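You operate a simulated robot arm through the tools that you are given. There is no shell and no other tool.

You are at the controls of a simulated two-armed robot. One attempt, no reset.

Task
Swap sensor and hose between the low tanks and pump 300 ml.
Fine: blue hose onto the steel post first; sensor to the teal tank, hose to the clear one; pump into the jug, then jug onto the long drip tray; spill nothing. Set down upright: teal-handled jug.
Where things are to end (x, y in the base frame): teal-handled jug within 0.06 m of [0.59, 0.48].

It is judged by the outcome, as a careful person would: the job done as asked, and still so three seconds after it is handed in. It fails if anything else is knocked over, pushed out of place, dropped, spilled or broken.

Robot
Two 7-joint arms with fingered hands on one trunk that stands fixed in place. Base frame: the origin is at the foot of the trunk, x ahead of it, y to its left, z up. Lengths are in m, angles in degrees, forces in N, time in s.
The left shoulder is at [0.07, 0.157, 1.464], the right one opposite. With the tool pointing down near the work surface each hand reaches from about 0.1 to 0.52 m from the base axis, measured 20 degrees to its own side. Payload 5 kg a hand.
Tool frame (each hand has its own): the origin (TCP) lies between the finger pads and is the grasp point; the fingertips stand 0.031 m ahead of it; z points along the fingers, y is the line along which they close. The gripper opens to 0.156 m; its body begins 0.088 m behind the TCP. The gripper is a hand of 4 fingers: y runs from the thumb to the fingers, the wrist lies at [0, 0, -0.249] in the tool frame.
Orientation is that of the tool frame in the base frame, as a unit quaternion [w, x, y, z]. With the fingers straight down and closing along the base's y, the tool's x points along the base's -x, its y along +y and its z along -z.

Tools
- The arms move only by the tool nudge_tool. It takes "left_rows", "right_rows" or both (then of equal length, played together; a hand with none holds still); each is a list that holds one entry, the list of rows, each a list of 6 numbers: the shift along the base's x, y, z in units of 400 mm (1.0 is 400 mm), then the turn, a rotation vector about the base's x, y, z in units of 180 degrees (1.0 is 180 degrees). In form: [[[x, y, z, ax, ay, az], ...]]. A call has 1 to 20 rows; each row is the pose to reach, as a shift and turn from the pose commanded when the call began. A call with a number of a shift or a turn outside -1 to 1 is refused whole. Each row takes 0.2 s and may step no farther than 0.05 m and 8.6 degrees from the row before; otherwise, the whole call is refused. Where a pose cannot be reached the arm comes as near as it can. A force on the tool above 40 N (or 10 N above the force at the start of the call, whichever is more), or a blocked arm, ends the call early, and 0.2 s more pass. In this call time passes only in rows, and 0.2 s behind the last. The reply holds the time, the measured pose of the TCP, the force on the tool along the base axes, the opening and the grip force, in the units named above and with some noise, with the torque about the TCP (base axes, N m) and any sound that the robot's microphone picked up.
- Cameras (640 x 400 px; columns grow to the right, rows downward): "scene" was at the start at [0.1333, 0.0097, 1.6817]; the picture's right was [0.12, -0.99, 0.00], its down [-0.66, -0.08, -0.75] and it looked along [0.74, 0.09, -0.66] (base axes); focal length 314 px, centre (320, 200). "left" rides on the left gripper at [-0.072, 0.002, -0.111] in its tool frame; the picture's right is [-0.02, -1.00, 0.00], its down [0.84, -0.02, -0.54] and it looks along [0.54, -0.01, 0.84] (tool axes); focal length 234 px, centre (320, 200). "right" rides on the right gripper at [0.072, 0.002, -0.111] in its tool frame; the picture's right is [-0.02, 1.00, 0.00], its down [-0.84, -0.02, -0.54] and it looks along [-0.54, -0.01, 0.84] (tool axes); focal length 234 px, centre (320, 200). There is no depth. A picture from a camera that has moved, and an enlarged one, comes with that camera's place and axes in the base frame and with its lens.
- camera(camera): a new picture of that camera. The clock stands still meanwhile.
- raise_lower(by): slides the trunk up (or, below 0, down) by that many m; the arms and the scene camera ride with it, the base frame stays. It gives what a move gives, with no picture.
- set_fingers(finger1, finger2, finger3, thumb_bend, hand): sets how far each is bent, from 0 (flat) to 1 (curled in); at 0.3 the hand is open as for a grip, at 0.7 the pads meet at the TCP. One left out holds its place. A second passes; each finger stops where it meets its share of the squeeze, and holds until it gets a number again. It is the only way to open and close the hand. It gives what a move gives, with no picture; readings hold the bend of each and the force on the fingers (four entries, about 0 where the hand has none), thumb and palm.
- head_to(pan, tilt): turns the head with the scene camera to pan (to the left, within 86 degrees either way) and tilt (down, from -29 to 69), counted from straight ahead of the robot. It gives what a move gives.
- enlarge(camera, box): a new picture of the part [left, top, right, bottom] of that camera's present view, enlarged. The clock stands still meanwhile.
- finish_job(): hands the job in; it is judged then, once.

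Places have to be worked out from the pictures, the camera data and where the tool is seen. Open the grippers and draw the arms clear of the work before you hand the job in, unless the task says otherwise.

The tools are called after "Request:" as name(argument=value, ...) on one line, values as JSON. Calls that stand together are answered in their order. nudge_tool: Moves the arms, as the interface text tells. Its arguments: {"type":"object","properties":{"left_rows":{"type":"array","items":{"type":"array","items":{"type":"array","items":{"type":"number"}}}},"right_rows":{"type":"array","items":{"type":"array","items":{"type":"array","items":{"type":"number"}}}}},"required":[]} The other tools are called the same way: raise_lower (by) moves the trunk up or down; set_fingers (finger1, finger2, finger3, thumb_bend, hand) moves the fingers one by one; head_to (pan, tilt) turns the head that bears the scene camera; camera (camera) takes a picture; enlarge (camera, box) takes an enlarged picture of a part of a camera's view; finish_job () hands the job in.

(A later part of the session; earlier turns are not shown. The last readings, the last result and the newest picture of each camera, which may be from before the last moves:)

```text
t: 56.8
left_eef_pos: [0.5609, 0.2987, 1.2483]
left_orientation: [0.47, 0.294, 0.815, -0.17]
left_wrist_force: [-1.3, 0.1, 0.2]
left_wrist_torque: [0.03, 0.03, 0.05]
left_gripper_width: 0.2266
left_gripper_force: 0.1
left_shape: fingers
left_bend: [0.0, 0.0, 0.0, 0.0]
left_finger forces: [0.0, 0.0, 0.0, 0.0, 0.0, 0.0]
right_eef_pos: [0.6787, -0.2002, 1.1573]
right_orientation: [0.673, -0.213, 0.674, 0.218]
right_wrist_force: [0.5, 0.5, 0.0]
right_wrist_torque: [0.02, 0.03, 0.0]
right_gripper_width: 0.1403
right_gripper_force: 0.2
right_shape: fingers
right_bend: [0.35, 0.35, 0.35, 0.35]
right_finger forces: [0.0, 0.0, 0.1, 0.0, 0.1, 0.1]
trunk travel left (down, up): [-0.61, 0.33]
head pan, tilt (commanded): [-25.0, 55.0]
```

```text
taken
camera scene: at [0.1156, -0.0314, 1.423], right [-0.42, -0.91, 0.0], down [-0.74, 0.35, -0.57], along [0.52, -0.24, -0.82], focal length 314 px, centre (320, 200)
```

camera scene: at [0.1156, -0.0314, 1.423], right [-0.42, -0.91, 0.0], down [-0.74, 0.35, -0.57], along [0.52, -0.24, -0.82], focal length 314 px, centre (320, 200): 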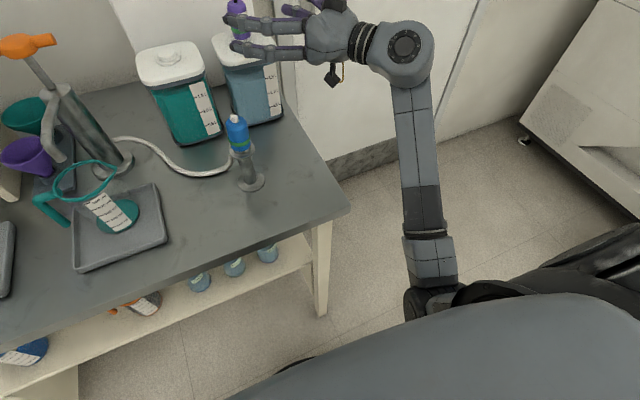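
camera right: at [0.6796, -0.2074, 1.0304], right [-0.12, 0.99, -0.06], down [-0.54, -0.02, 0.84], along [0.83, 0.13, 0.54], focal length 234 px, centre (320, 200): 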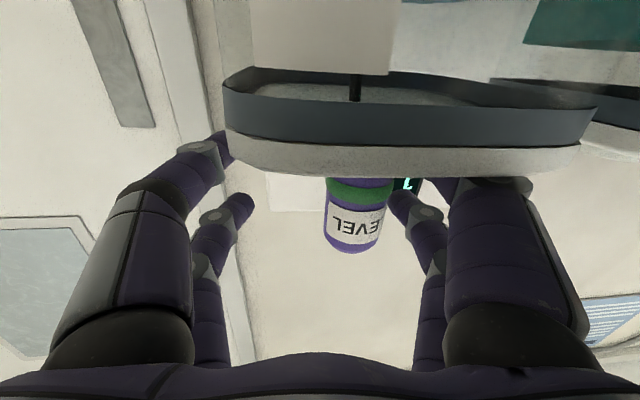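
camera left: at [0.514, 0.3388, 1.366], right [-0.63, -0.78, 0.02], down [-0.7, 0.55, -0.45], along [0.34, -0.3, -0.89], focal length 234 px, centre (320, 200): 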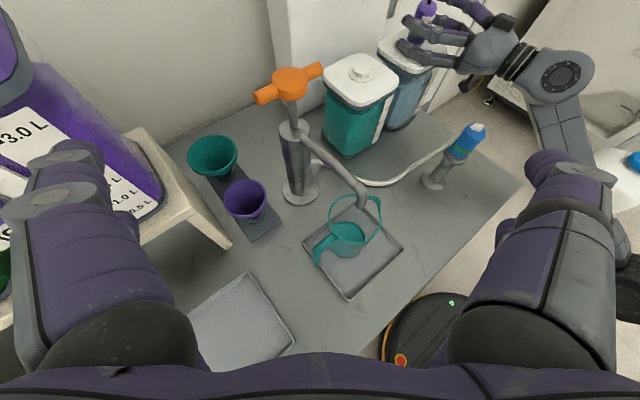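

The arm is free again: level hand, yaw 35°, elbow outward. I pitch it 12° down and come to a pre-grasp in front of the sensor, keeping the yaw near 28° so the elbow stays outside.

Request:
nudge_tool(right_rows=[[[0.02, 0, -0.03, -0.0088, 0.0142, -0.0104], [0.045, 0, -0.06, -0.0176, 0.0284, -0.0208], [0.07, 0, -0.09, -0.0264, 0.0426, -0.0313], [0.09, 0, -0.113, -0.0352, 0.0568, -0.0417]]])

Request:
camera(camera="scene")

Request:
camera(camera="right")

```text
t: 57.8
left_eef_pos: [0.561, 0.2994, 1.2477]
left_orientation: [0.47, 0.293, 0.815, -0.169]
left_wrist_force: [-0.2, -0.1, 0.0]
left_wrist_torque: [0.0, 0.03, -0.03]
left_gripper_width: 0.2268
left_gripper_force: 0.1
left_shape: fingers
left_bend: [0.0, 0.0, 0.0, 0.0]
left_finger forces: [0.0, 0.0, 0.1, 0.0, 0.0, 0.0]
right_eef_pos: [0.7147, -0.2006, 1.1114]
right_orientation: [0.61, -0.185, 0.755, 0.152]
right_wrist_force: [0.3, -0.1, -0.3]
right_wrist_torque: [-0.02, 0.01, -0.01]
right_gripper_width: 0.1404
right_gripper_force: 0.1
right_shape: fingers
right_bend: [0.35, 0.35, 0.35, 0.35]
right_finger forces: [0.0, 0.0, 0.1, 0.1, 0.0, 0.0]
trunk travel left (down, up): [-0.61, 0.33]
head pan, tilt (commanded): [-25.0, 55.0]
```

```text
taken
camera scene: at [0.1155, -0.031, 1.423], right [-0.42, -0.91, 0.0], down [-0.74, 0.35, -0.57], along [0.52, -0.24, -0.82], focal length 314 px, centre (320, 200)
```

scene: 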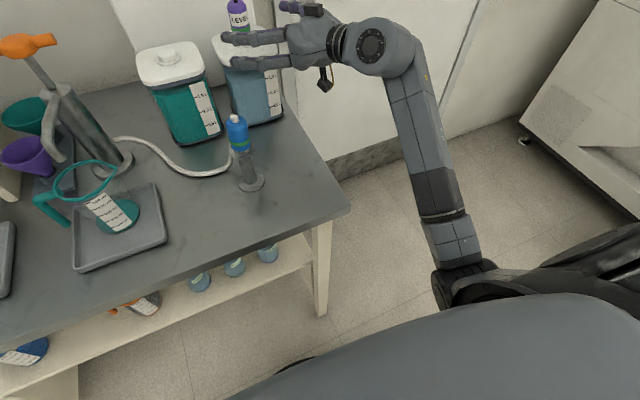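

```text
taken
camera right: at [0.6041, -0.2558, 1.0645], right [-0.46, 0.89, 0.03], down [-0.31, -0.19, 0.93], along [0.83, 0.42, 0.36], focal length 234 px, centre (320, 200)
```

right: 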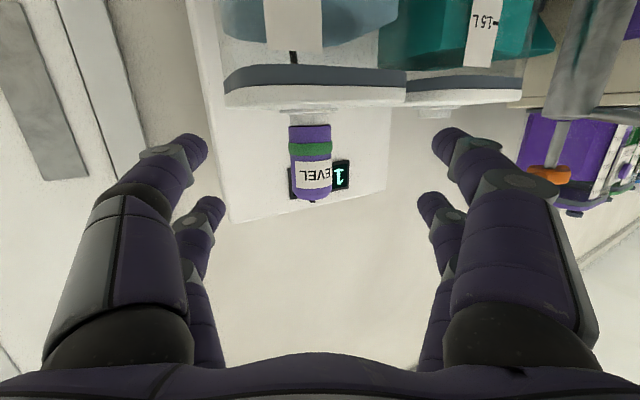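

Elbow is well outside now, and the sensor again computes to [0.80, -0.164]. I advance to put the TCP 1 cm short of its axis at z≈1.109.

Request:
nudge_tool(right_rows=[[[0.0477, 0.02, -0.002, 0, 0, -0.004], [0.0954, 0.04, -0.004, 0, 0, -0.008], [0.1431, 0.06, -0.005, 0, 0, -0.012], [0.1908, 0.0798, -0.006, 0, 0, -0.0156]]])

Request:
set_fingers(hand="right", finger1=0.55, finger2=0.55, finger3=0.55, thumb_bend=0.55)

Request:
camera(camera="right")

Request:
enlarge(camera="left", box=[360, 0, 520, 140])

```text
t: 58.8
left_eef_pos: [0.5618, 0.2994, 1.2482]
left_orientation: [0.471, 0.293, 0.814, -0.17]
left_wrist_force: [0.1, 0.3, 0.3]
left_wrist_torque: [0.01, 0.01, -0.01]
left_gripper_width: 0.227
left_gripper_force: 0.0
left_shape: fingers
left_bend: [0.0, 0.0, 0.0, 0.0]
left_finger forces: [0.1, 0.0, 0.0, 0.1, 0.0, 0.0]
right_eef_pos: [0.7913, -0.1687, 1.108]
right_orientation: [0.614, -0.165, 0.76, 0.137]
right_wrist_force: [-0.3, -0.1, -0.1]
right_wrist_torque: [-0.01, 0.02, 0.01]
right_gripper_width: 0.1405
right_gripper_force: 0.1
right_shape: fingers
right_bend: [0.35, 0.35, 0.35, 0.35]
right_finger forces: [0.0, 0.0, 0.0, 0.0, 0.0, 0.0]
trunk travel left (down, up): [-0.61, 0.33]
head pan, tilt (commanded): [-25.0, 55.0]
```

```text
t: 59.8
left_eef_pos: [0.5604, 0.2982, 1.2478]
left_orientation: [0.47, 0.294, 0.815, -0.17]
left_wrist_force: [-0.1, 1.1, -0.3]
left_wrist_torque: [0.0, -0.04, 0.03]
left_gripper_width: 0.2268
left_gripper_force: 0.1
left_shape: fingers
left_bend: [0.0, 0.0, 0.0, 0.0]
left_finger forces: [0.0, 0.1, 0.0, 0.1, 0.0, 0.1]
right_eef_pos: [0.7917, -0.1676, 1.1099]
right_orientation: [0.614, -0.166, 0.759, 0.137]
right_wrist_force: [0.6, -0.2, 0.5]
right_wrist_torque: [-0.01, 0.0, 0.0]
right_gripper_width: 0.0618
right_gripper_force: 0.0
right_shape: fingers
right_bend: [0.55, 0.55, 0.55, 0.55]
right_finger forces: [0.0, 0.0, 0.0, 0.0, 0.1, 0.1]
trunk travel left (down, up): [-0.61, 0.33]
head pan, tilt (commanded): [-25.0, 55.0]
```

```text
taken
camera right: at [0.6779, -0.2184, 1.0627], right [-0.42, 0.91, 0.03], down [-0.31, -0.17, 0.93], along [0.85, 0.38, 0.36], focal length 234 px, centre (320, 200)
```

right: 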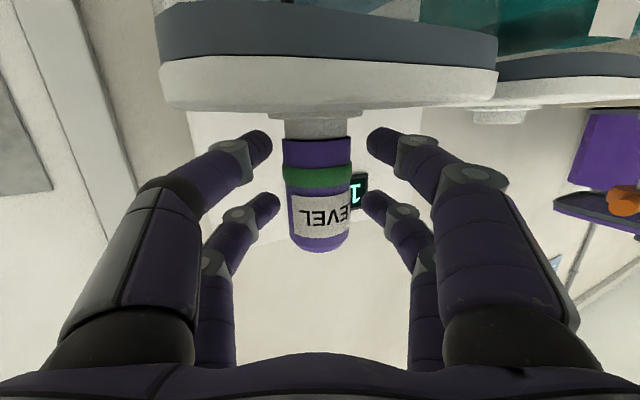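

```text
2.86 times, centred on (440, 70) of left
camera zoom: at [0.5142, 0.3389, 1.3659], right [-0.63, -0.78, 0.02], down [-0.7, 0.55, -0.45], along [0.34, -0.3, -0.89], focal length 669 px, centre (-23, 571)
```

zoom: 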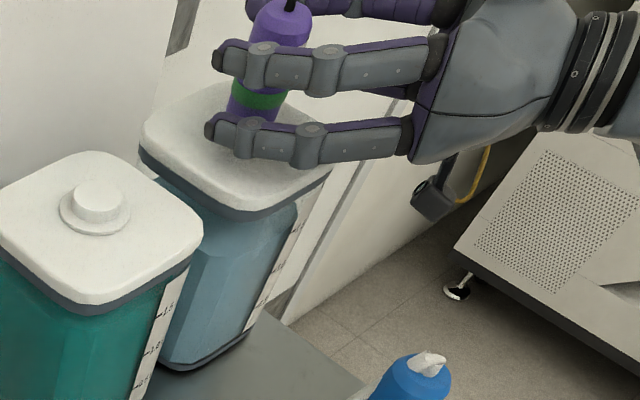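

Well placed but slightly low; I raise 6 mm and centre by 1.5 mm, then close with the balanced squeeze.

Request:
nudge_tool(right_rows=[[[0.002, -0.004, 0.014, 0, 0, 0]]])

Request:
set_fingers(hand="right", finger1=0.85, finger2=0.85, finger3=0.85, thumb_bend=0.68)

Request:
camera(camera="right")

```text
t: 60.2
left_eef_pos: [0.5609, 0.2994, 1.2478]
left_orientation: [0.47, 0.293, 0.815, -0.169]
left_wrist_force: [0.5, -0.1, 0.8]
left_wrist_torque: [0.0, 0.02, 0.03]
left_gripper_width: 0.2267
left_gripper_force: 0.0
left_shape: fingers
left_bend: [0.0, 0.0, 0.0, 0.0]
left_finger forces: [0.1, 0.0, 0.0, 0.1, 0.0, 0.0]
right_eef_pos: [0.791, -0.1693, 1.1148]
right_orientation: [0.614, -0.167, 0.759, 0.137]
right_wrist_force: [0.1, -0.4, 0.3]
right_wrist_torque: [-0.01, 0.01, -0.01]
right_gripper_width: 0.0618
right_gripper_force: 0.0
right_shape: fingers
right_bend: [0.55, 0.55, 0.55, 0.55]
right_finger forces: [0.0, 0.0, 0.0, 0.1, 0.0, 0.0]
trunk travel left (down, up): [-0.61, 0.33]
head pan, tilt (commanded): [-25.0, 55.0]
```

```text
t: 61.2
left_eef_pos: [0.5602, 0.299, 1.2475]
left_orientation: [0.47, 0.294, 0.815, -0.17]
left_wrist_force: [0.0, -0.3, 0.9]
left_wrist_torque: [0.0, 0.0, 0.03]
left_gripper_width: 0.2268
left_gripper_force: 0.1
left_shape: fingers
left_bend: [0.0, 0.0, 0.0, 0.0]
left_finger forces: [0.0, 0.0, 0.0, 0.1, 0.1, 0.0]
right_eef_pos: [0.7923, -0.1705, 1.1145]
right_orientation: [0.614, -0.166, 0.759, 0.137]
right_wrist_force: [11.3, -2.3, 3.3]
right_wrist_torque: [-0.07, 0.01, 0.05]
right_gripper_width: 0.0358
right_gripper_force: 21.8
right_shape: fingers
right_bend: [0.62, 0.64, 0.64, 0.63]
right_finger forces: [9.1, 9.0, 12.3, 0.1, 12.3, 0.0]
trunk travel left (down, up): [-0.61, 0.33]
head pan, tilt (commanded): [-25.0, 55.0]
```

```text
taken
camera right: at [0.6799, -0.2208, 1.0678], right [-0.41, 0.91, 0.03], down [-0.32, -0.17, 0.93], along [0.85, 0.38, 0.36], focal length 234 px, centre (320, 200)
```

right: 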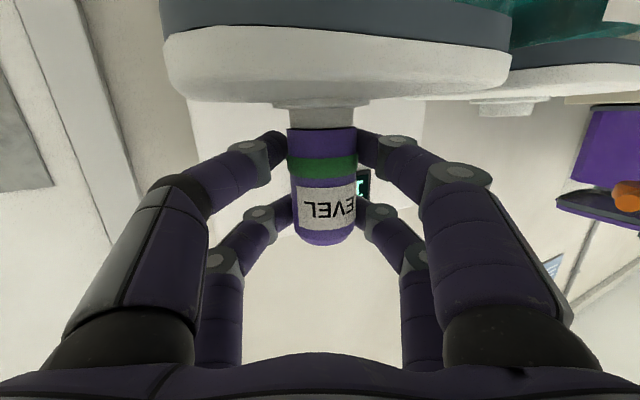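

Evenly loaded, but the 11 N forward pull says the pads bear on the far side. I reopen slightly, back off 6 mm and grip again for a square hold.

Request:
set_fingers(hand="right", finger1=0.56, finger2=0.56, finger3=0.56, thumb_bend=0.56)

Request:
nudge_tool(right_rows=[[[-0.0145, -0.0055, 0, 0, 0, 0]]])

Request:
set_fingers(hand="right", finger1=0.85, finger2=0.85, finger3=0.85, thumb_bend=0.68)

```text
t: 62.2
left_eef_pos: [0.5612, 0.2992, 1.2479]
left_orientation: [0.47, 0.293, 0.815, -0.17]
left_wrist_force: [0.2, -0.1, -0.3]
left_wrist_torque: [0.0, 0.02, 0.0]
left_gripper_width: 0.2269
left_gripper_force: 0.1
left_shape: fingers
left_bend: [0.0, 0.0, 0.0, 0.0]
left_finger forces: [0.0, 0.0, 0.0, 0.0, 0.1, 0.0]
right_eef_pos: [0.792, -0.1694, 1.1148]
right_orientation: [0.614, -0.166, 0.759, 0.138]
right_wrist_force: [0.2, -0.7, 0.6]
right_wrist_torque: [0.01, 0.01, -0.03]
right_gripper_width: 0.0563
right_gripper_force: 0.1
right_shape: fingers
right_bend: [0.56, 0.56, 0.56, 0.56]
right_finger forces: [0.0, 0.0, 0.1, 0.1, 0.0, 0.1]
trunk travel left (down, up): [-0.61, 0.33]
head pan, tilt (commanded): [-25.0, 55.0]
```

```text
t: 62.6
left_eef_pos: [0.5591, 0.2998, 1.2468]
left_orientation: [0.47, 0.295, 0.814, -0.171]
left_wrist_force: [-0.6, -0.2, -0.5]
left_wrist_torque: [0.0, 0.0, 0.04]
left_gripper_width: 0.2266
left_gripper_force: 0.0
left_shape: fingers
left_bend: [0.0, 0.0, 0.0, 0.0]
left_finger forces: [0.1, 0.0, 0.1, 0.0, 0.0, 0.0]
right_eef_pos: [0.7857, -0.1728, 1.115]
right_orientation: [0.614, -0.166, 0.759, 0.137]
right_wrist_force: [0.1, 0.2, -0.1]
right_wrist_torque: [0.0, 0.02, 0.01]
right_gripper_width: 0.0566
right_gripper_force: 0.1
right_shape: fingers
right_bend: [0.56, 0.56, 0.56, 0.56]
right_finger forces: [0.1, 0.0, 0.0, 0.0, 0.1, 0.1]
trunk travel left (down, up): [-0.61, 0.33]
head pan, tilt (commanded): [-25.0, 55.0]
```

```text
t: 63.6
left_eef_pos: [0.5604, 0.2981, 1.2476]
left_orientation: [0.47, 0.293, 0.815, -0.169]
left_wrist_force: [-0.4, -0.1, 0.7]
left_wrist_torque: [0.01, 0.02, -0.01]
left_gripper_width: 0.2266
left_gripper_force: 0.1
left_shape: fingers
left_bend: [0.0, 0.0, 0.0, 0.0]
left_finger forces: [0.0, 0.0, 0.0, 0.0, 0.1, 0.1]
right_eef_pos: [0.7867, -0.1719, 1.1134]
right_orientation: [0.614, -0.166, 0.76, 0.137]
right_wrist_force: [6.4, -4.3, 3.3]
right_wrist_torque: [-0.18, 0.03, -0.27]
right_gripper_width: 0.0394
right_gripper_force: 21.7
right_shape: fingers
right_bend: [0.61, 0.63, 0.61, 0.63]
right_finger forces: [8.7, 8.9, 10.7, 0.0, 14.1, 0.0]
trunk travel left (down, up): [-0.61, 0.33]
head pan, tilt (commanded): [-25.0, 55.0]
```

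The hold is now square (net pull only ~4 N along the hand). I lift using the trunk slide so the arm geometry stays fixed: first 1.5 cm.

Request:
raise_lower(by=0.015)

Request:
camera(camera="right")

```text
t: 64.2
left_eef_pos: [0.5589, 0.3017, 1.2642]
left_orientation: [0.471, 0.293, 0.815, -0.169]
left_wrist_force: [-0.4, 0.9, -0.2]
left_wrist_torque: [-0.02, 0.01, 0.0]
left_gripper_width: 0.227
left_gripper_force: 0.0
left_shape: fingers
left_bend: [0.0, 0.0, 0.0, 0.0]
left_finger forces: [0.0, 0.0, 0.0, 0.0, 0.0, 0.0]
right_eef_pos: [0.7859, -0.1701, 1.1312]
right_orientation: [0.614, -0.166, 0.76, 0.137]
right_wrist_force: [0.3, -0.9, -1.5]
right_wrist_torque: [0.0, 0.01, 0.0]
right_gripper_width: 0.0389
right_gripper_force: 17.9
right_shape: fingers
right_bend: [0.61, 0.64, 0.63, 0.63]
right_finger forces: [9.4, 8.5, 7.7, 0.0, 10.6, 0.0]
trunk travel left (down, up): [-0.625, 0.315]
head pan, tilt (commanded): [-25.0, 55.0]
```

```text
taken
camera right: at [0.6724, -0.2208, 1.0842], right [-0.42, 0.91, 0.03], down [-0.32, -0.17, 0.93], along [0.85, 0.38, 0.36], focal length 234 px, centre (320, 200)
```

right: 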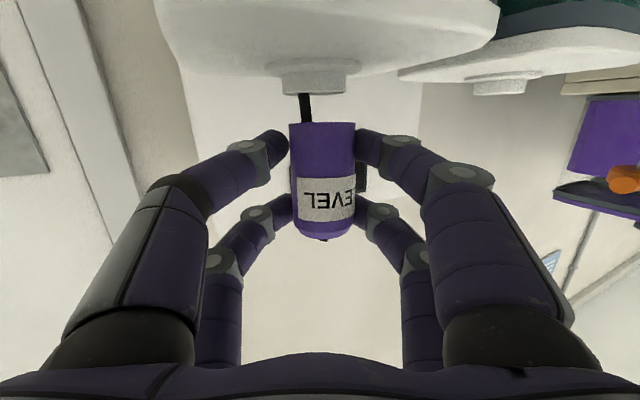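

The sensor came free with all four fingers still holding it, its black probe still in the neck. I raise the trunk another 12 cm straight up to draw the probe out.

Request:
raise_lower(by=0.12)

Request:
camera(camera="right")

Request:
head_to(pan=-5, tilt=45)

Request:
camera(camera="scene")

```text
t: 65.7
left_eef_pos: [0.5605, 0.2998, 1.3828]
left_orientation: [0.47, 0.294, 0.814, -0.17]
left_wrist_force: [1.5, 0.7, -0.2]
left_wrist_torque: [0.02, 0.04, 0.02]
left_gripper_width: 0.2268
left_gripper_force: 0.1
left_shape: fingers
left_bend: [0.0, 0.0, 0.0, 0.0]
left_finger forces: [0.0, 0.1, 0.0, 0.0, 0.0, 0.0]
right_eef_pos: [0.7859, -0.1717, 1.25]
right_orientation: [0.614, -0.165, 0.76, 0.136]
right_wrist_force: [0.0, -0.4, -1.3]
right_wrist_torque: [-0.02, -0.01, 0.0]
right_gripper_width: 0.0391
right_gripper_force: 18.1
right_shape: fingers
right_bend: [0.61, 0.64, 0.63, 0.63]
right_finger forces: [9.4, 8.4, 7.7, 0.0, 10.6, 0.0]
trunk travel left (down, up): [-0.745, 0.195]
head pan, tilt (commanded): [-25.0, 55.0]
```

```text
taken
camera right: at [0.6732, -0.2224, 1.2031], right [-0.42, 0.91, 0.03], down [-0.31, -0.17, 0.93], along [0.85, 0.38, 0.36], focal length 234 px, centre (320, 200)
```

right: 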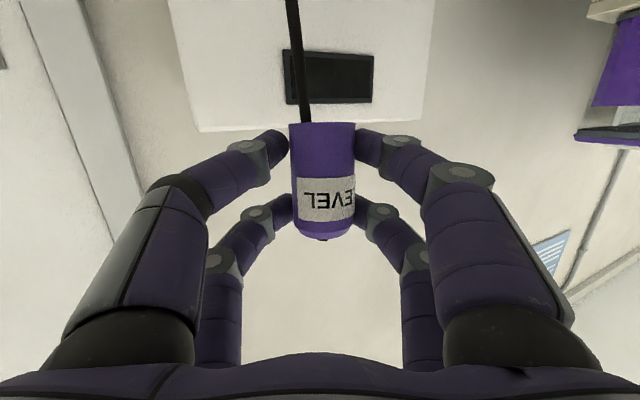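

```text
t: 66.5
left_eef_pos: [0.561, 0.2993, 1.3818]
left_orientation: [0.471, 0.293, 0.815, -0.169]
left_wrist_force: [0.8, -0.4, 0.4]
left_wrist_torque: [-0.01, -0.02, -0.01]
left_gripper_width: 0.2269
left_gripper_force: 0.0
left_shape: fingers
left_bend: [0.0, 0.0, 0.0, 0.0]
left_finger forces: [0.0, 0.0, 0.1, 0.0, 0.0, 0.0]
right_eef_pos: [0.7861, -0.1716, 1.2499]
right_orientation: [0.614, -0.166, 0.759, 0.137]
right_wrist_force: [0.4, 0.7, -0.9]
right_wrist_torque: [-0.02, -0.02, -0.04]
right_gripper_width: 0.0388
right_gripper_force: 17.5
right_shape: fingers
right_bend: [0.61, 0.64, 0.63, 0.63]
right_finger forces: [9.4, 8.4, 7.7, 0.0, 10.6, 0.1]
trunk travel left (down, up): [-0.745, 0.195]
head pan, tilt (commanded): [-5.0, 45.0]
```

```text
taken
camera scene: at [0.131, -0.0076, 1.5714], right [-0.09, -1.0, 0.0], down [-0.7, 0.06, -0.71], along [0.7, -0.06, -0.71], focal length 314 px, centre (320, 200)
```

scene: 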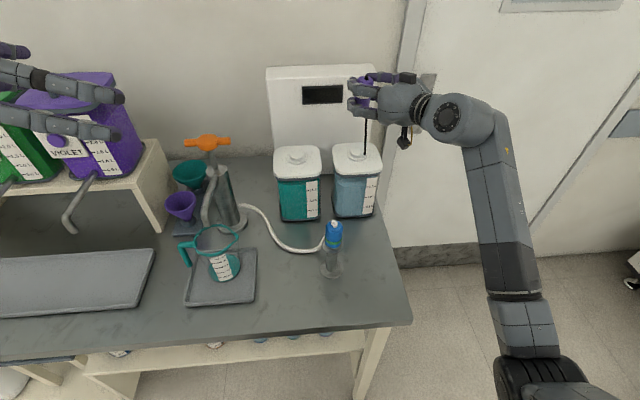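

The display went blank and the probe hangs below the sensor. I zoom to see where its tip is relative to the neck.

Request:
enlarge(camera="scene", box=[270, 60, 430, 230])

Request:
enlarge(camera="left", box=[340, 0, 520, 140])

```text
2.35 times, centred on (350, 145) of scene
camera zoom: at [0.131, -0.0076, 1.5714], right [-0.09, -1.0, 0.0], down [-0.7, 0.06, -0.71], along [0.7, -0.06, -0.71], focal length 738 px, centre (249, 329)
```

zoom: 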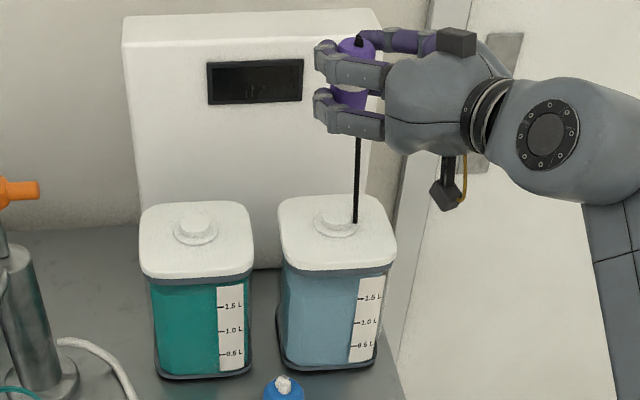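

```text
2.86 times, centred on (430, 70) of left
camera zoom: at [0.5142, 0.3387, 1.5009], right [-0.63, -0.78, 0.02], down [-0.7, 0.55, -0.45], along [0.34, -0.3, -0.89], focal length 669 px, centre (6, 571)
```

zoom: 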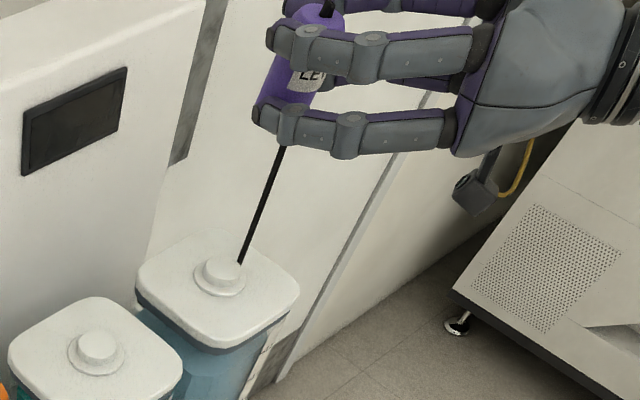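

The probe tip appears to be right about neck level. I raise another 5 cm to be sure it is clear.

Request:
raise_lower(by=0.05)

Request:
enlarge(camera="scene", box=[270, 60, 430, 230])

Request:
enlarge(camera="left", box=[340, 0, 520, 140])

Request:
camera(camera="right")

```text
t: 67.4
left_eef_pos: [0.5604, 0.3, 1.4321]
left_orientation: [0.47, 0.294, 0.815, -0.17]
left_wrist_force: [-0.2, 0.3, 0.2]
left_wrist_torque: [-0.03, 0.02, -0.02]
left_gripper_width: 0.2269
left_gripper_force: 0.2
left_shape: fingers
left_bend: [0.0, 0.0, 0.0, 0.0]
left_finger forces: [0.1, 0.1, 0.0, 0.1, 0.0, 0.0]
right_eef_pos: [0.7864, -0.1725, 1.3007]
right_orientation: [0.613, -0.166, 0.76, 0.137]
right_wrist_force: [0.4, 0.0, -0.7]
right_wrist_torque: [0.02, -0.01, -0.01]
right_gripper_width: 0.039
right_gripper_force: 17.7
right_shape: fingers
right_bend: [0.61, 0.64, 0.63, 0.63]
right_finger forces: [9.5, 8.4, 7.7, 0.1, 10.6, 0.0]
trunk travel left (down, up): [-0.795, 0.145]
head pan, tilt (commanded): [-5.0, 45.0]
```

```text
2.35 times, centred on (350, 145) of scene
camera zoom: at [0.1316, -0.0073, 1.6214], right [-0.09, -1.0, 0.0], down [-0.7, 0.06, -0.71], along [0.7, -0.06, -0.71], focal length 738 px, centre (249, 329)
```

zoom: 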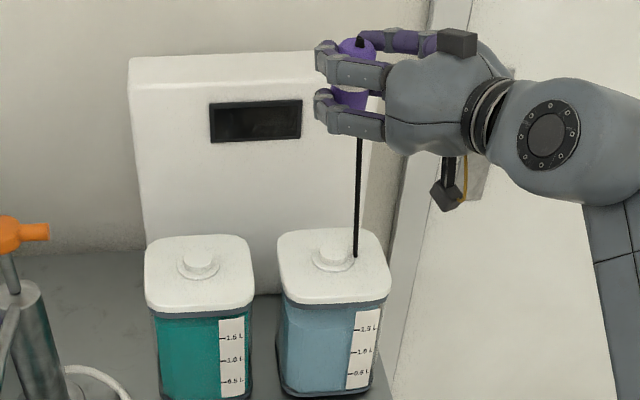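

```text
2.86 times, centred on (430, 70) of left
camera zoom: at [0.5147, 0.3388, 1.5506], right [-0.63, -0.78, 0.02], down [-0.7, 0.55, -0.45], along [0.34, -0.3, -0.89], focal length 669 px, centre (6, 571)
```

zoom: 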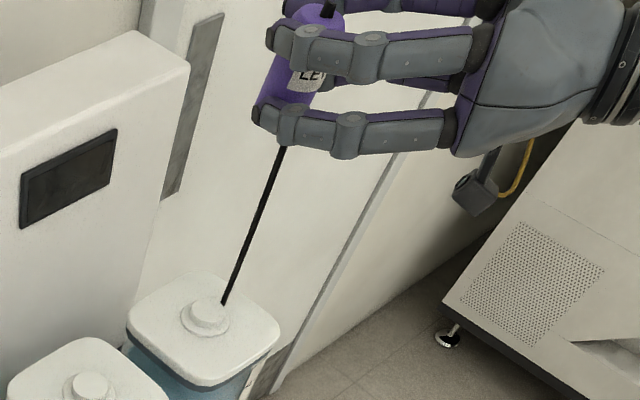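

```text
taken
camera right: at [0.6735, -0.2223, 1.2529], right [-0.42, 0.91, 0.03], down [-0.31, -0.17, 0.93], along [0.85, 0.38, 0.36], focal length 234 px, centre (320, 200)
```

right: 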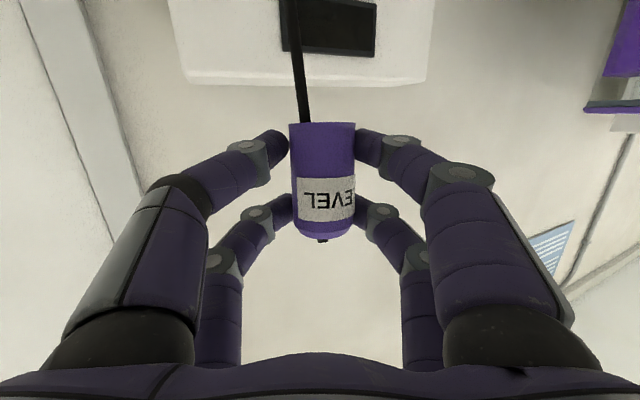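

The black line keeps reaching the lid next to the neck even after 18 cm of lift. I zoom in tightly to see whether it is a probe, or a cable.

Request:
enlarge(camera="scene", box=[330, 140, 380, 190])

Request:
enlarge(camera="left", box=[370, 80, 440, 140])

Request:
enlarge(camera="scene", box=[320, 60, 400, 140])

```text
8.00 times, centred on (355, 165) of scene
camera zoom: at [0.1316, -0.0073, 1.6214], right [-0.09, -1.0, 0.0], down [-0.7, 0.06, -0.71], along [0.7, -0.06, -0.71], focal length 2510 px, centre (40, 480)
```

zoom: 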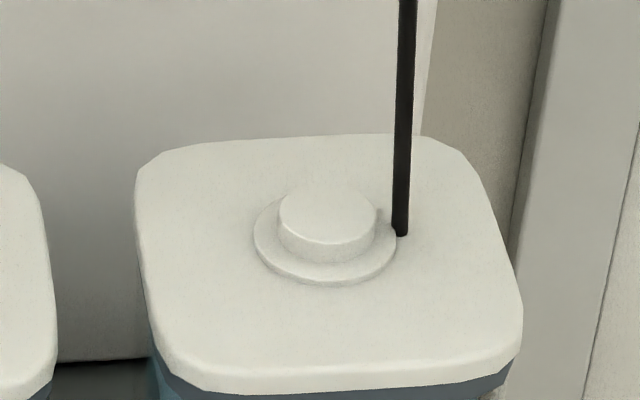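

```text
6.67 times, centred on (405, 110) of left
camera zoom: at [0.5147, 0.3388, 1.5506], right [-0.63, -0.78, 0.02], down [-0.7, 0.55, -0.45], along [0.34, -0.3, -0.89], focal length 1561 px, centre (-247, 800)
```

zoom: 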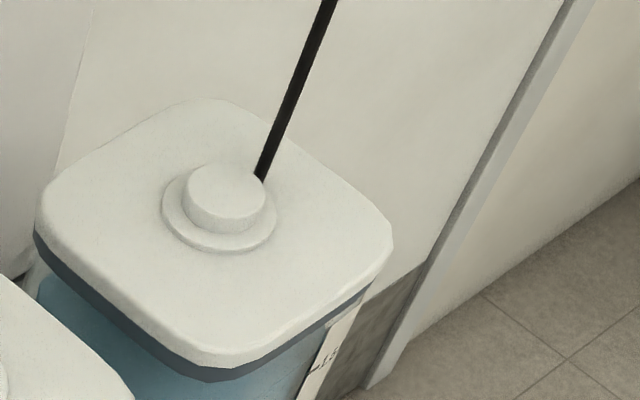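

```text
5.00 times, centred on (360, 100) of scene
camera zoom: at [0.1316, -0.0073, 1.6214], right [-0.09, -1.0, 0.0], down [-0.7, 0.06, -0.71], along [0.7, -0.06, -0.71], focal length 1569 px, centre (120, 700)
```

zoom: 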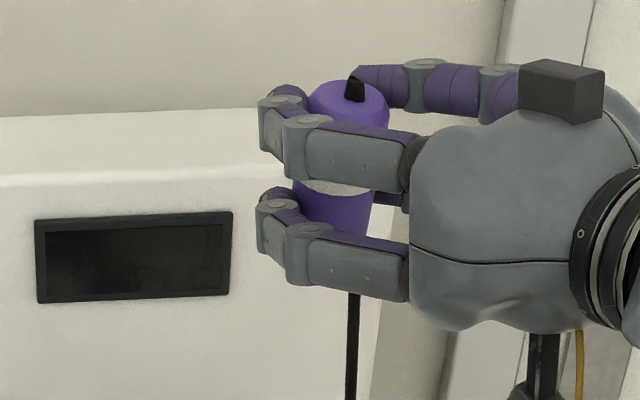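

Triangulation shows the sensor hanging upright and the black line is a trailing lead beside the neck. The teal neck is offset from the clear one by about [+0.0014, +0.158], so I shift the hand exactly that far sideways at this height.

Request:
nudge_tool(right_rows=[[[0, 0.049, 0, 0, 0, 0], [0.001, 0.099, 0, 0, 0, 0], [0.001, 0.148, 0, 0, 0, 0], [0.002, 0.198, 0, 0, 0, 0], [0.002, 0.247, 0, 0, 0, 0], [0.003, 0.296, 0, 0, 0, 0], [0.003, 0.346, 0, 0, 0, 0], [0.0035, 0.395, 0, 0, 0, 0]]])

Request:
enlarge(camera="scene", box=[220, 60, 420, 230])

Request:
enlarge(camera="left", box=[310, 0, 490, 160])

Request:
camera(camera="right")

```text
t: 69.2
left_eef_pos: [0.5609, 0.3009, 1.4335]
left_orientation: [0.47, 0.293, 0.815, -0.17]
left_wrist_force: [0.4, -0.2, -0.4]
left_wrist_torque: [-0.02, 0.02, 0.0]
left_gripper_width: 0.2269
left_gripper_force: 0.0
left_shape: fingers
left_bend: [0.0, 0.0, 0.0, 0.0]
left_finger forces: [0.0, 0.0, 0.1, 0.0, 0.0, 0.1]
right_eef_pos: [0.7874, -0.0127, 1.2992]
right_orientation: [0.615, -0.166, 0.759, 0.136]
right_wrist_force: [-0.9, 0.5, -0.6]
right_wrist_torque: [-0.01, 0.0, 0.01]
right_gripper_width: 0.039
right_gripper_force: 18.2
right_shape: fingers
right_bend: [0.61, 0.64, 0.63, 0.63]
right_finger forces: [9.4, 8.2, 7.7, 0.0, 10.6, 0.0]
trunk travel left (down, up): [-0.795, 0.145]
head pan, tilt (commanded): [-5.0, 45.0]
```

```text
2.35 times, centred on (320, 145) of scene
camera zoom: at [0.1311, -0.006, 1.6215], right [-0.09, -1.0, 0.0], down [-0.7, 0.06, -0.71], along [0.7, -0.06, -0.71], focal length 738 px, centre (320, 329)
```

zoom: 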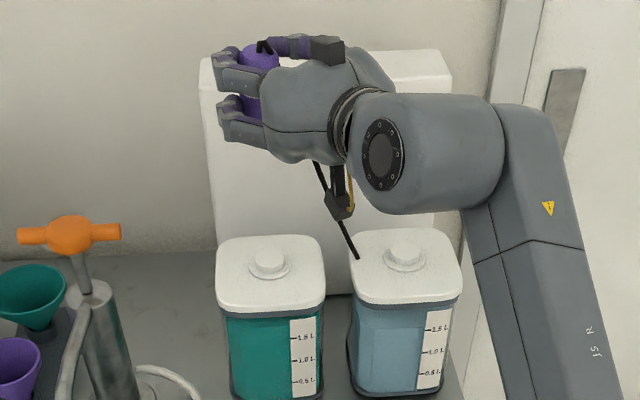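

```text
2.50 times, centred on (400, 80) of left
camera zoom: at [0.5143, 0.3401, 1.5506], right [-0.63, -0.78, 0.02], down [-0.7, 0.55, -0.45], along [0.34, -0.3, -0.89], focal length 585 px, centre (120, 500)
```

zoom: 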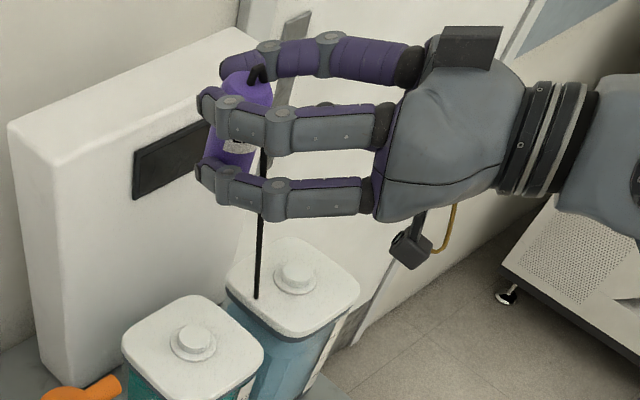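

```text
taken
camera right: at [0.6744, -0.0633, 1.2529], right [-0.42, 0.91, 0.03], down [-0.31, -0.17, 0.93], along [0.85, 0.38, 0.36], focal length 234 px, centre (320, 200)
```

right: 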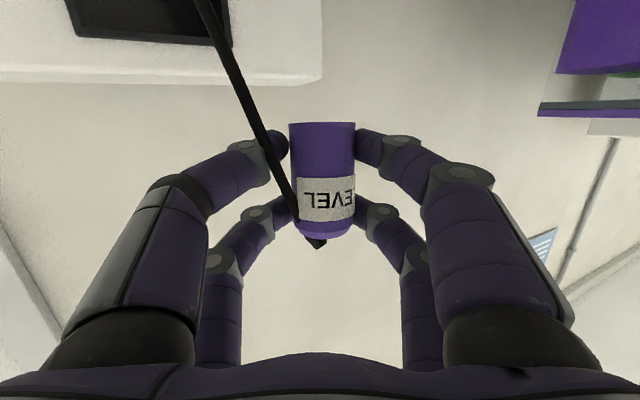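

The lead is flexible and trails from the sensor's top. The sensor axis should now be over the teal neck; I lower the trunk 15 cm and check the last few centimetres.

Request:
raise_lower(by=-0.15)

Request:
camera(camera="right")

Request:
enlarge(camera="left", box=[310, 0, 470, 140])

Request:
enlarge(camera="scene", box=[240, 40, 360, 180])

```text
t: 71.0
left_eef_pos: [0.5591, 0.3001, 1.2834]
left_orientation: [0.47, 0.294, 0.815, -0.17]
left_wrist_force: [0.7, -0.1, 0.3]
left_wrist_torque: [-0.03, -0.04, -0.01]
left_gripper_width: 0.2266
left_gripper_force: 0.0
left_shape: fingers
left_bend: [0.0, 0.0, 0.0, 0.0]
left_finger forces: [0.0, 0.1, 0.1, 0.0, 0.0, 0.0]
right_eef_pos: [0.7875, -0.0138, 1.1497]
right_orientation: [0.614, -0.166, 0.759, 0.137]
right_wrist_force: [0.1, 0.0, -0.7]
right_wrist_torque: [-0.02, -0.01, -0.01]
right_gripper_width: 0.0387
right_gripper_force: 18.4
right_shape: fingers
right_bend: [0.61, 0.64, 0.63, 0.63]
right_finger forces: [9.5, 8.3, 7.7, 0.1, 10.6, 0.0]
trunk travel left (down, up): [-0.645, 0.295]
head pan, tilt (commanded): [-5.0, 45.0]
```

```text
taken
camera right: at [0.6743, -0.0646, 1.1032], right [-0.42, 0.91, 0.03], down [-0.32, -0.17, 0.93], along [0.85, 0.38, 0.36], focal length 234 px, centre (320, 200)
```

right: 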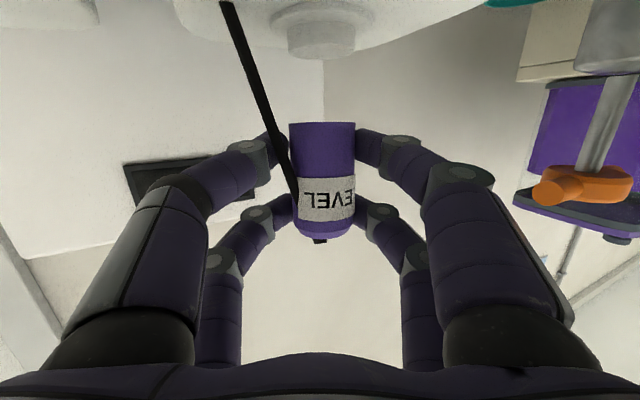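

```text
2.86 times, centred on (390, 70) of left
camera zoom: at [0.514, 0.3388, 1.4011], right [-0.63, -0.78, 0.02], down [-0.7, 0.55, -0.45], along [0.34, -0.3, -0.89], focal length 669 px, centre (120, 571)
```

zoom: 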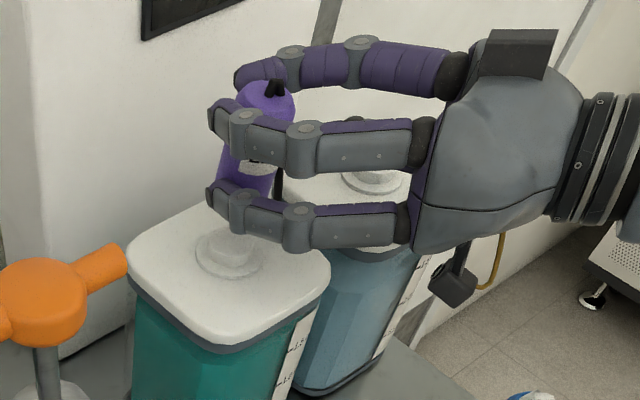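

```text
2.86 times, centred on (300, 110) of scene
camera zoom: at [0.1309, -0.0074, 1.4715], right [-0.09, -1.0, 0.0], down [-0.7, 0.06, -0.71], along [0.7, -0.06, -0.71], focal length 896 px, centre (377, 457)
```

zoom: 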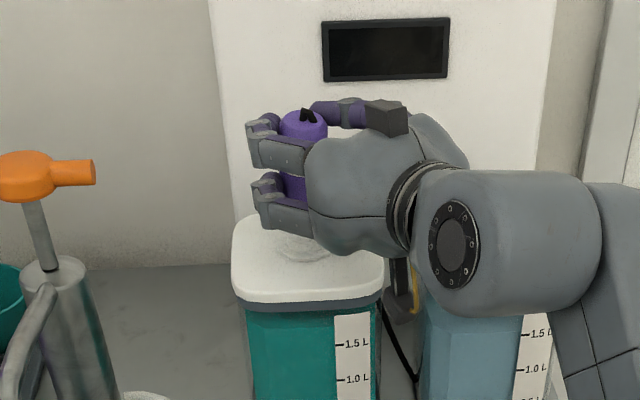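

The neck is right beneath; I zoom the right camera to fine-check the sideways offset.

Request:
enlarge(camera="right", box=[250, 0, 390, 140])

Request:
enlarge(camera="left", box=[350, 20, 430, 110])

```text
2.86 times, centred on (320, 70) of right
camera zoom: at [0.6743, -0.0646, 1.1032], right [-0.42, 0.91, 0.03], down [-0.32, -0.17, 0.93], along [0.85, 0.38, 0.36], focal length 669 px, centre (320, 571)
```

zoom: 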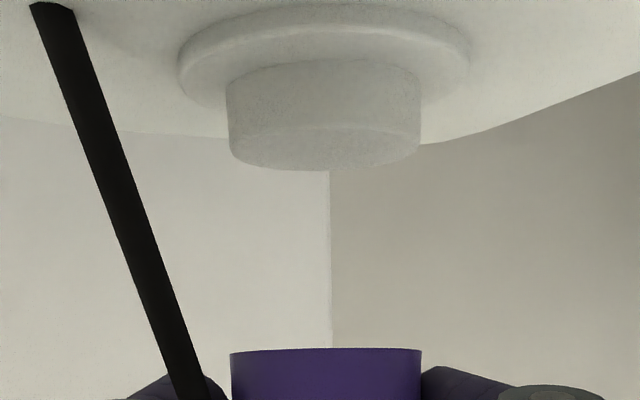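

```text
4.44 times, centred on (390, 65) of left
camera zoom: at [0.514, 0.3388, 1.4011], right [-0.63, -0.78, 0.02], down [-0.7, 0.55, -0.45], along [0.34, -0.3, -0.89], focal length 1041 px, centre (9, 800)
```

zoom: 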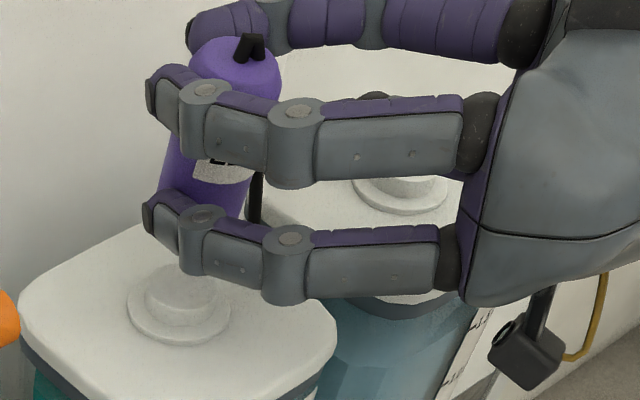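

Sideways aligned within a millimetre; the sensor leans about 4–5° toward the palm with its base over the neck. I correct with a 4.5° pitch (compensating the base shift) and lower the trunk 2.5 cm.

Request:
nudge_tool(right_rows=[[[0.0075, 0.0035, 0.002, -0.0105, 0.0225, 0]]])

Request:
raise_lower(by=-0.025)

Request:
camera(camera="right")

Request:
enlarge(camera="left", box=[350, 20, 430, 110])

```text
t: 71.4
left_eef_pos: [0.5614, 0.3009, 1.282]
left_orientation: [0.47, 0.293, 0.815, -0.17]
left_wrist_force: [0.1, -0.1, 0.0]
left_wrist_torque: [0.0, -0.01, 0.0]
left_gripper_width: 0.2269
left_gripper_force: 0.1
left_shape: fingers
left_bend: [0.0, 0.0, 0.0, 0.0]
left_finger forces: [0.0, 0.0, 0.0, 0.0, 0.1, 0.0]
right_eef_pos: [0.7911, -0.0124, 1.1497]
right_orientation: [0.583, -0.17, 0.784, 0.129]
right_wrist_force: [-0.2, -0.1, -2.0]
right_wrist_torque: [0.02, 0.0, -0.01]
right_gripper_width: 0.0388
right_gripper_force: 18.3
right_shape: fingers
right_bend: [0.61, 0.64, 0.63, 0.63]
right_finger forces: [9.5, 8.3, 7.7, 0.0, 10.6, 0.1]
trunk travel left (down, up): [-0.645, 0.295]
head pan, tilt (commanded): [-5.0, 45.0]
```

```text
t: 72.1
left_eef_pos: [0.5591, 0.299, 1.2584]
left_orientation: [0.471, 0.293, 0.815, -0.169]
left_wrist_force: [0.0, 0.6, 0.3]
left_wrist_torque: [-0.04, -0.01, 0.03]
left_gripper_width: 0.2268
left_gripper_force: 0.0
left_shape: fingers
left_bend: [0.0, 0.0, 0.0, 0.0]
left_finger forces: [0.0, 0.0, 0.0, 0.0, 0.0, 0.0]
right_eef_pos: [0.791, -0.0134, 1.1254]
right_orientation: [0.584, -0.171, 0.783, 0.13]
right_wrist_force: [-0.6, -0.5, -1.4]
right_wrist_torque: [-0.04, 0.01, 0.01]
right_gripper_width: 0.0389
right_gripper_force: 18.1
right_shape: fingers
right_bend: [0.61, 0.64, 0.63, 0.63]
right_finger forces: [9.4, 8.2, 7.7, 0.1, 10.6, 0.0]
trunk travel left (down, up): [-0.62, 0.32]
head pan, tilt (commanded): [-5.0, 45.0]
```

```text
taken
camera right: at [0.6742, -0.0648, 1.0888], right [-0.41, 0.91, 0.03], down [-0.25, -0.14, 0.96], along [0.88, 0.39, 0.28], focal length 234 px, centre (320, 200)
```

right: 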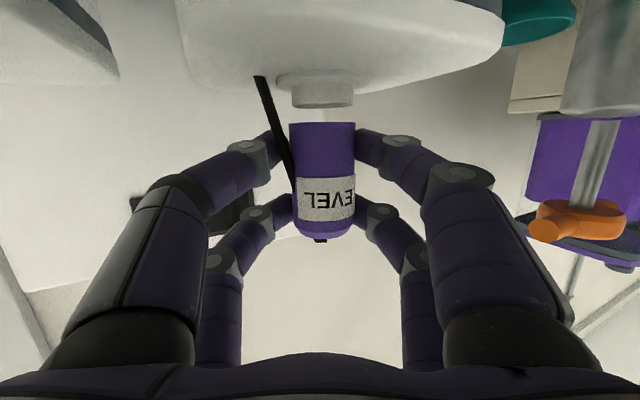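

```text
4.44 times, centred on (390, 65) of left
camera zoom: at [0.5136, 0.3386, 1.3762], right [-0.63, -0.78, 0.02], down [-0.7, 0.55, -0.45], along [0.34, -0.3, -0.89], focal length 1041 px, centre (9, 800)
```

zoom: 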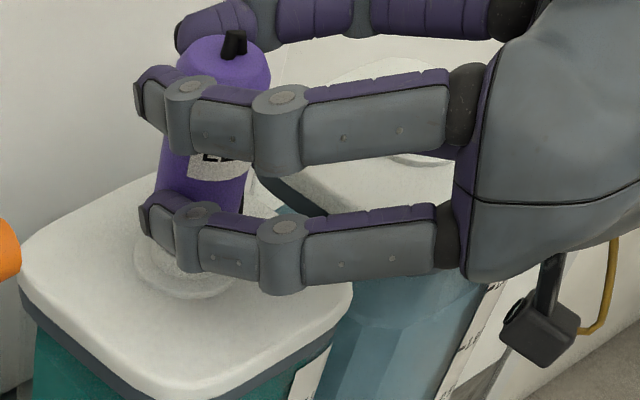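

Upright and centred from both views with about 1 cm left. I lower in 4 mm steps, watching the force.

Request:
nudge_tool(right_rows=[[[0, 0, -0.01, 0, 0, 0], [0, 0, -0.02, 0, 0, 0], [0, 0, -0.03, 0, 0, 0]]])

Request:
camera(camera="right")

```text
t: 72.9
left_eef_pos: [0.56, 0.2998, 1.258]
left_orientation: [0.47, 0.293, 0.815, -0.169]
left_wrist_force: [0.2, -0.6, 0.3]
left_wrist_torque: [-0.02, 0.01, 0.0]
left_gripper_width: 0.2269
left_gripper_force: 0.1
left_shape: fingers
left_bend: [0.0, 0.0, 0.0, 0.0]
left_finger forces: [0.1, 0.1, 0.0, 0.0, 0.1, 0.0]
right_eef_pos: [0.7897, -0.0139, 1.1174]
right_orientation: [0.586, -0.171, 0.781, 0.13]
right_wrist_force: [3.9, -1.0, 7.9]
right_wrist_torque: [0.07, -0.12, 0.0]
right_gripper_width: 0.0389
right_gripper_force: 19.6
right_shape: fingers
right_bend: [0.61, 0.64, 0.63, 0.63]
right_finger forces: [9.3, 8.9, 9.5, 0.0, 11.4, 0.1]
trunk travel left (down, up): [-0.62, 0.32]
head pan, tilt (commanded): [-5.0, 45.0]
```

```text
taken
camera right: at [0.6741, -0.0646, 1.079], right [-0.41, 0.91, 0.03], down [-0.25, -0.14, 0.96], along [0.87, 0.39, 0.29], focal length 234 px, centre (320, 200)
```

right: 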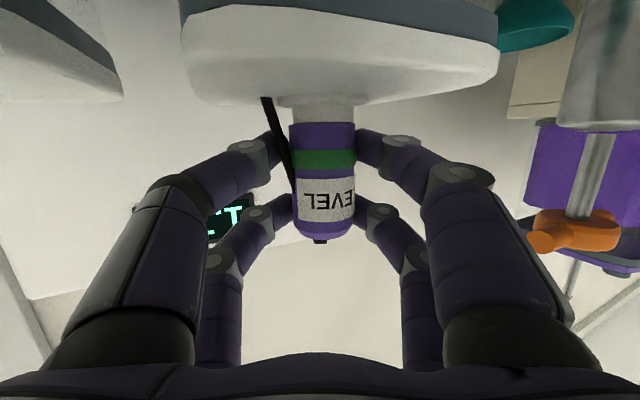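

Green band is back and the display is live again: the sensor is seated on the teal tank. I open the hand.

Request:
set_fingers(hand="right", finger1=0.4, finger2=0.4, finger3=0.4, thumb_bend=0.4)

Request:
enlarge(camera="left", box=[310, 0, 470, 140])

Request:
enlarge(camera="scene", box=[240, 20, 400, 180])

```text
t: 73.9
left_eef_pos: [0.5607, 0.2997, 1.2595]
left_orientation: [0.47, 0.293, 0.815, -0.169]
left_wrist_force: [-0.2, -0.4, -0.5]
left_wrist_torque: [-0.03, -0.03, 0.03]
left_gripper_width: 0.2267
left_gripper_force: 0.1
left_shape: fingers
left_bend: [0.0, 0.0, 0.0, 0.0]
left_finger forces: [0.0, 0.1, 0.0, 0.0, 0.1, 0.0]
right_eef_pos: [0.7899, -0.0123, 1.1144]
right_orientation: [0.584, -0.172, 0.783, 0.131]
right_wrist_force: [-0.4, 0.9, 0.2]
right_wrist_torque: [-0.03, -0.03, -0.01]
right_gripper_width: 0.1202
right_gripper_force: 0.0
right_shape: fingers
right_bend: [0.4, 0.4, 0.4, 0.4]
right_finger forces: [0.0, 0.0, 0.0, 0.0, 0.0, 0.0]
trunk travel left (down, up): [-0.62, 0.32]
head pan, tilt (commanded): [-5.0, 45.0]
```

```text
2.86 times, centred on (390, 70) of left
camera zoom: at [0.514, 0.3389, 1.3759], right [-0.63, -0.78, 0.02], down [-0.7, 0.55, -0.45], along [0.34, -0.3, -0.89], focal length 669 px, centre (120, 571)
```

zoom: 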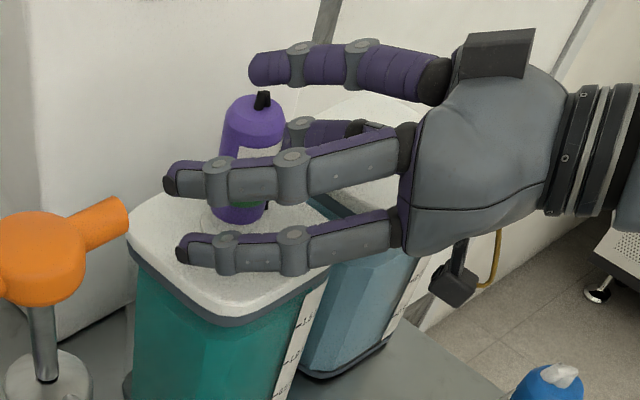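

```text
2.50 times, centred on (320, 100) of scene
camera zoom: at [0.1308, -0.0073, 1.4465], right [-0.09, -1.0, 0.0], down [-0.7, 0.06, -0.71], along [0.7, -0.06, -0.71], focal length 784 px, centre (320, 450)
```

zoom: 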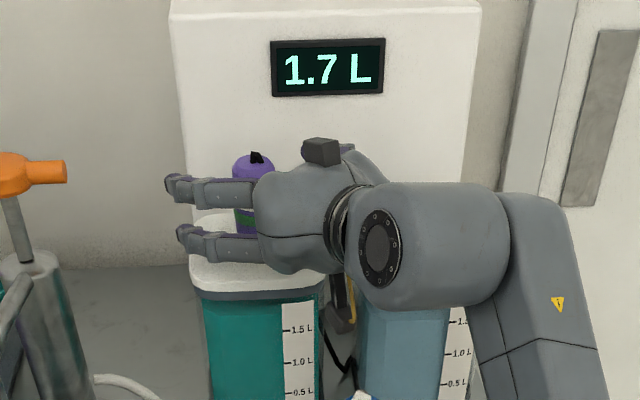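

Display reads 1.7 L for the teal tank. I draw the hand back and up along its own axis, then swing the yaw out to 38° toward the post.

Request:
nudge_tool(right_rows=[[[-0.0656, -0.0296, 0.021, 0, 0, 0], [-0.1312, -0.0592, 0.042, 0, 0, 0], [-0.1968, -0.0888, 0.063, 0, 0, 0], [-0.2625, -0.118, 0.084, 0, 0, 0], [-0.32, -0.16, 0.1, 0, 0, 0.018], [-0.38, -0.2, 0.12, 0, 0, 0.036], [-0.44, -0.24, 0.13, 0, 0, 0.054], [-0.5, -0.28, 0.14, 0, 0, 0.072]]])

Request:
camera(camera="scene")

Request:
camera(camera="right")

```text
t: 75.7
left_eef_pos: [0.5582, 0.2989, 1.2592]
left_orientation: [0.47, 0.294, 0.815, -0.169]
left_wrist_force: [0.6, 0.1, -0.9]
left_wrist_torque: [0.02, -0.02, 0.01]
left_gripper_width: 0.2266
left_gripper_force: 0.1
left_shape: fingers
left_bend: [0.0, 0.0, 0.0, 0.0]
left_finger forces: [0.0, 0.1, 0.0, 0.0, 0.1, 0.0]
right_eef_pos: [0.5886, -0.1256, 1.1707]
right_orientation: [0.567, -0.259, 0.757, 0.196]
right_wrist_force: [-0.2, -0.5, -0.5]
right_wrist_torque: [-0.05, -0.03, 0.01]
right_gripper_width: 0.1205
right_gripper_force: 0.1
right_shape: fingers
right_bend: [0.4, 0.4, 0.4, 0.4]
right_finger forces: [0.0, 0.0, 0.0, 0.1, 0.0, 0.0]
trunk travel left (down, up): [-0.62, 0.32]
head pan, tilt (commanded): [-5.0, 45.0]
```

```text
taken
camera scene: at [0.13, -0.0087, 1.4466], right [-0.09, -1.0, 0.0], down [-0.7, 0.06, -0.71], along [0.7, -0.06, -0.71], focal length 314 px, centre (320, 200)
```

scene: 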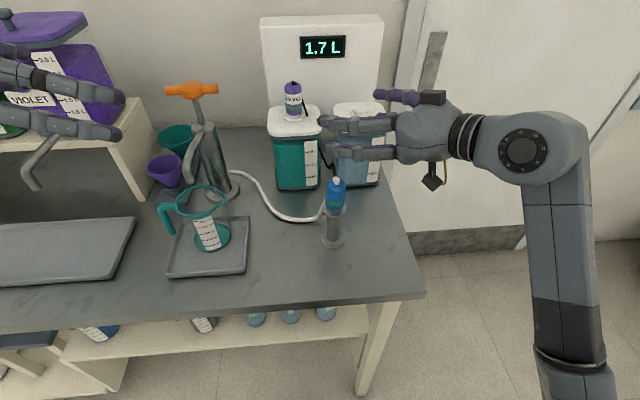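

```text
taken
camera right: at [0.4877, -0.2023, 1.1332], right [-0.61, 0.79, 0.03], down [-0.21, -0.19, 0.96], along [0.77, 0.58, 0.29], focal length 234 px, centre (320, 200)
```

right: 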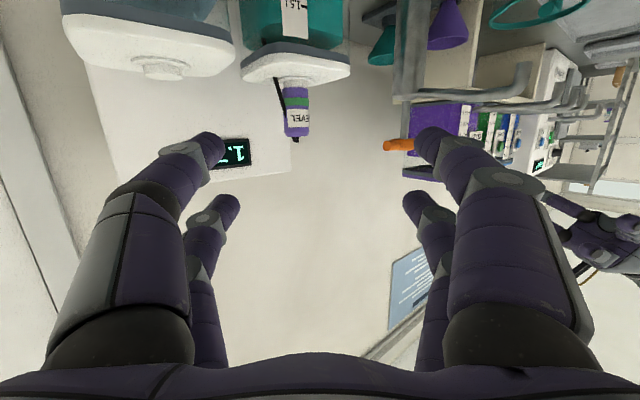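

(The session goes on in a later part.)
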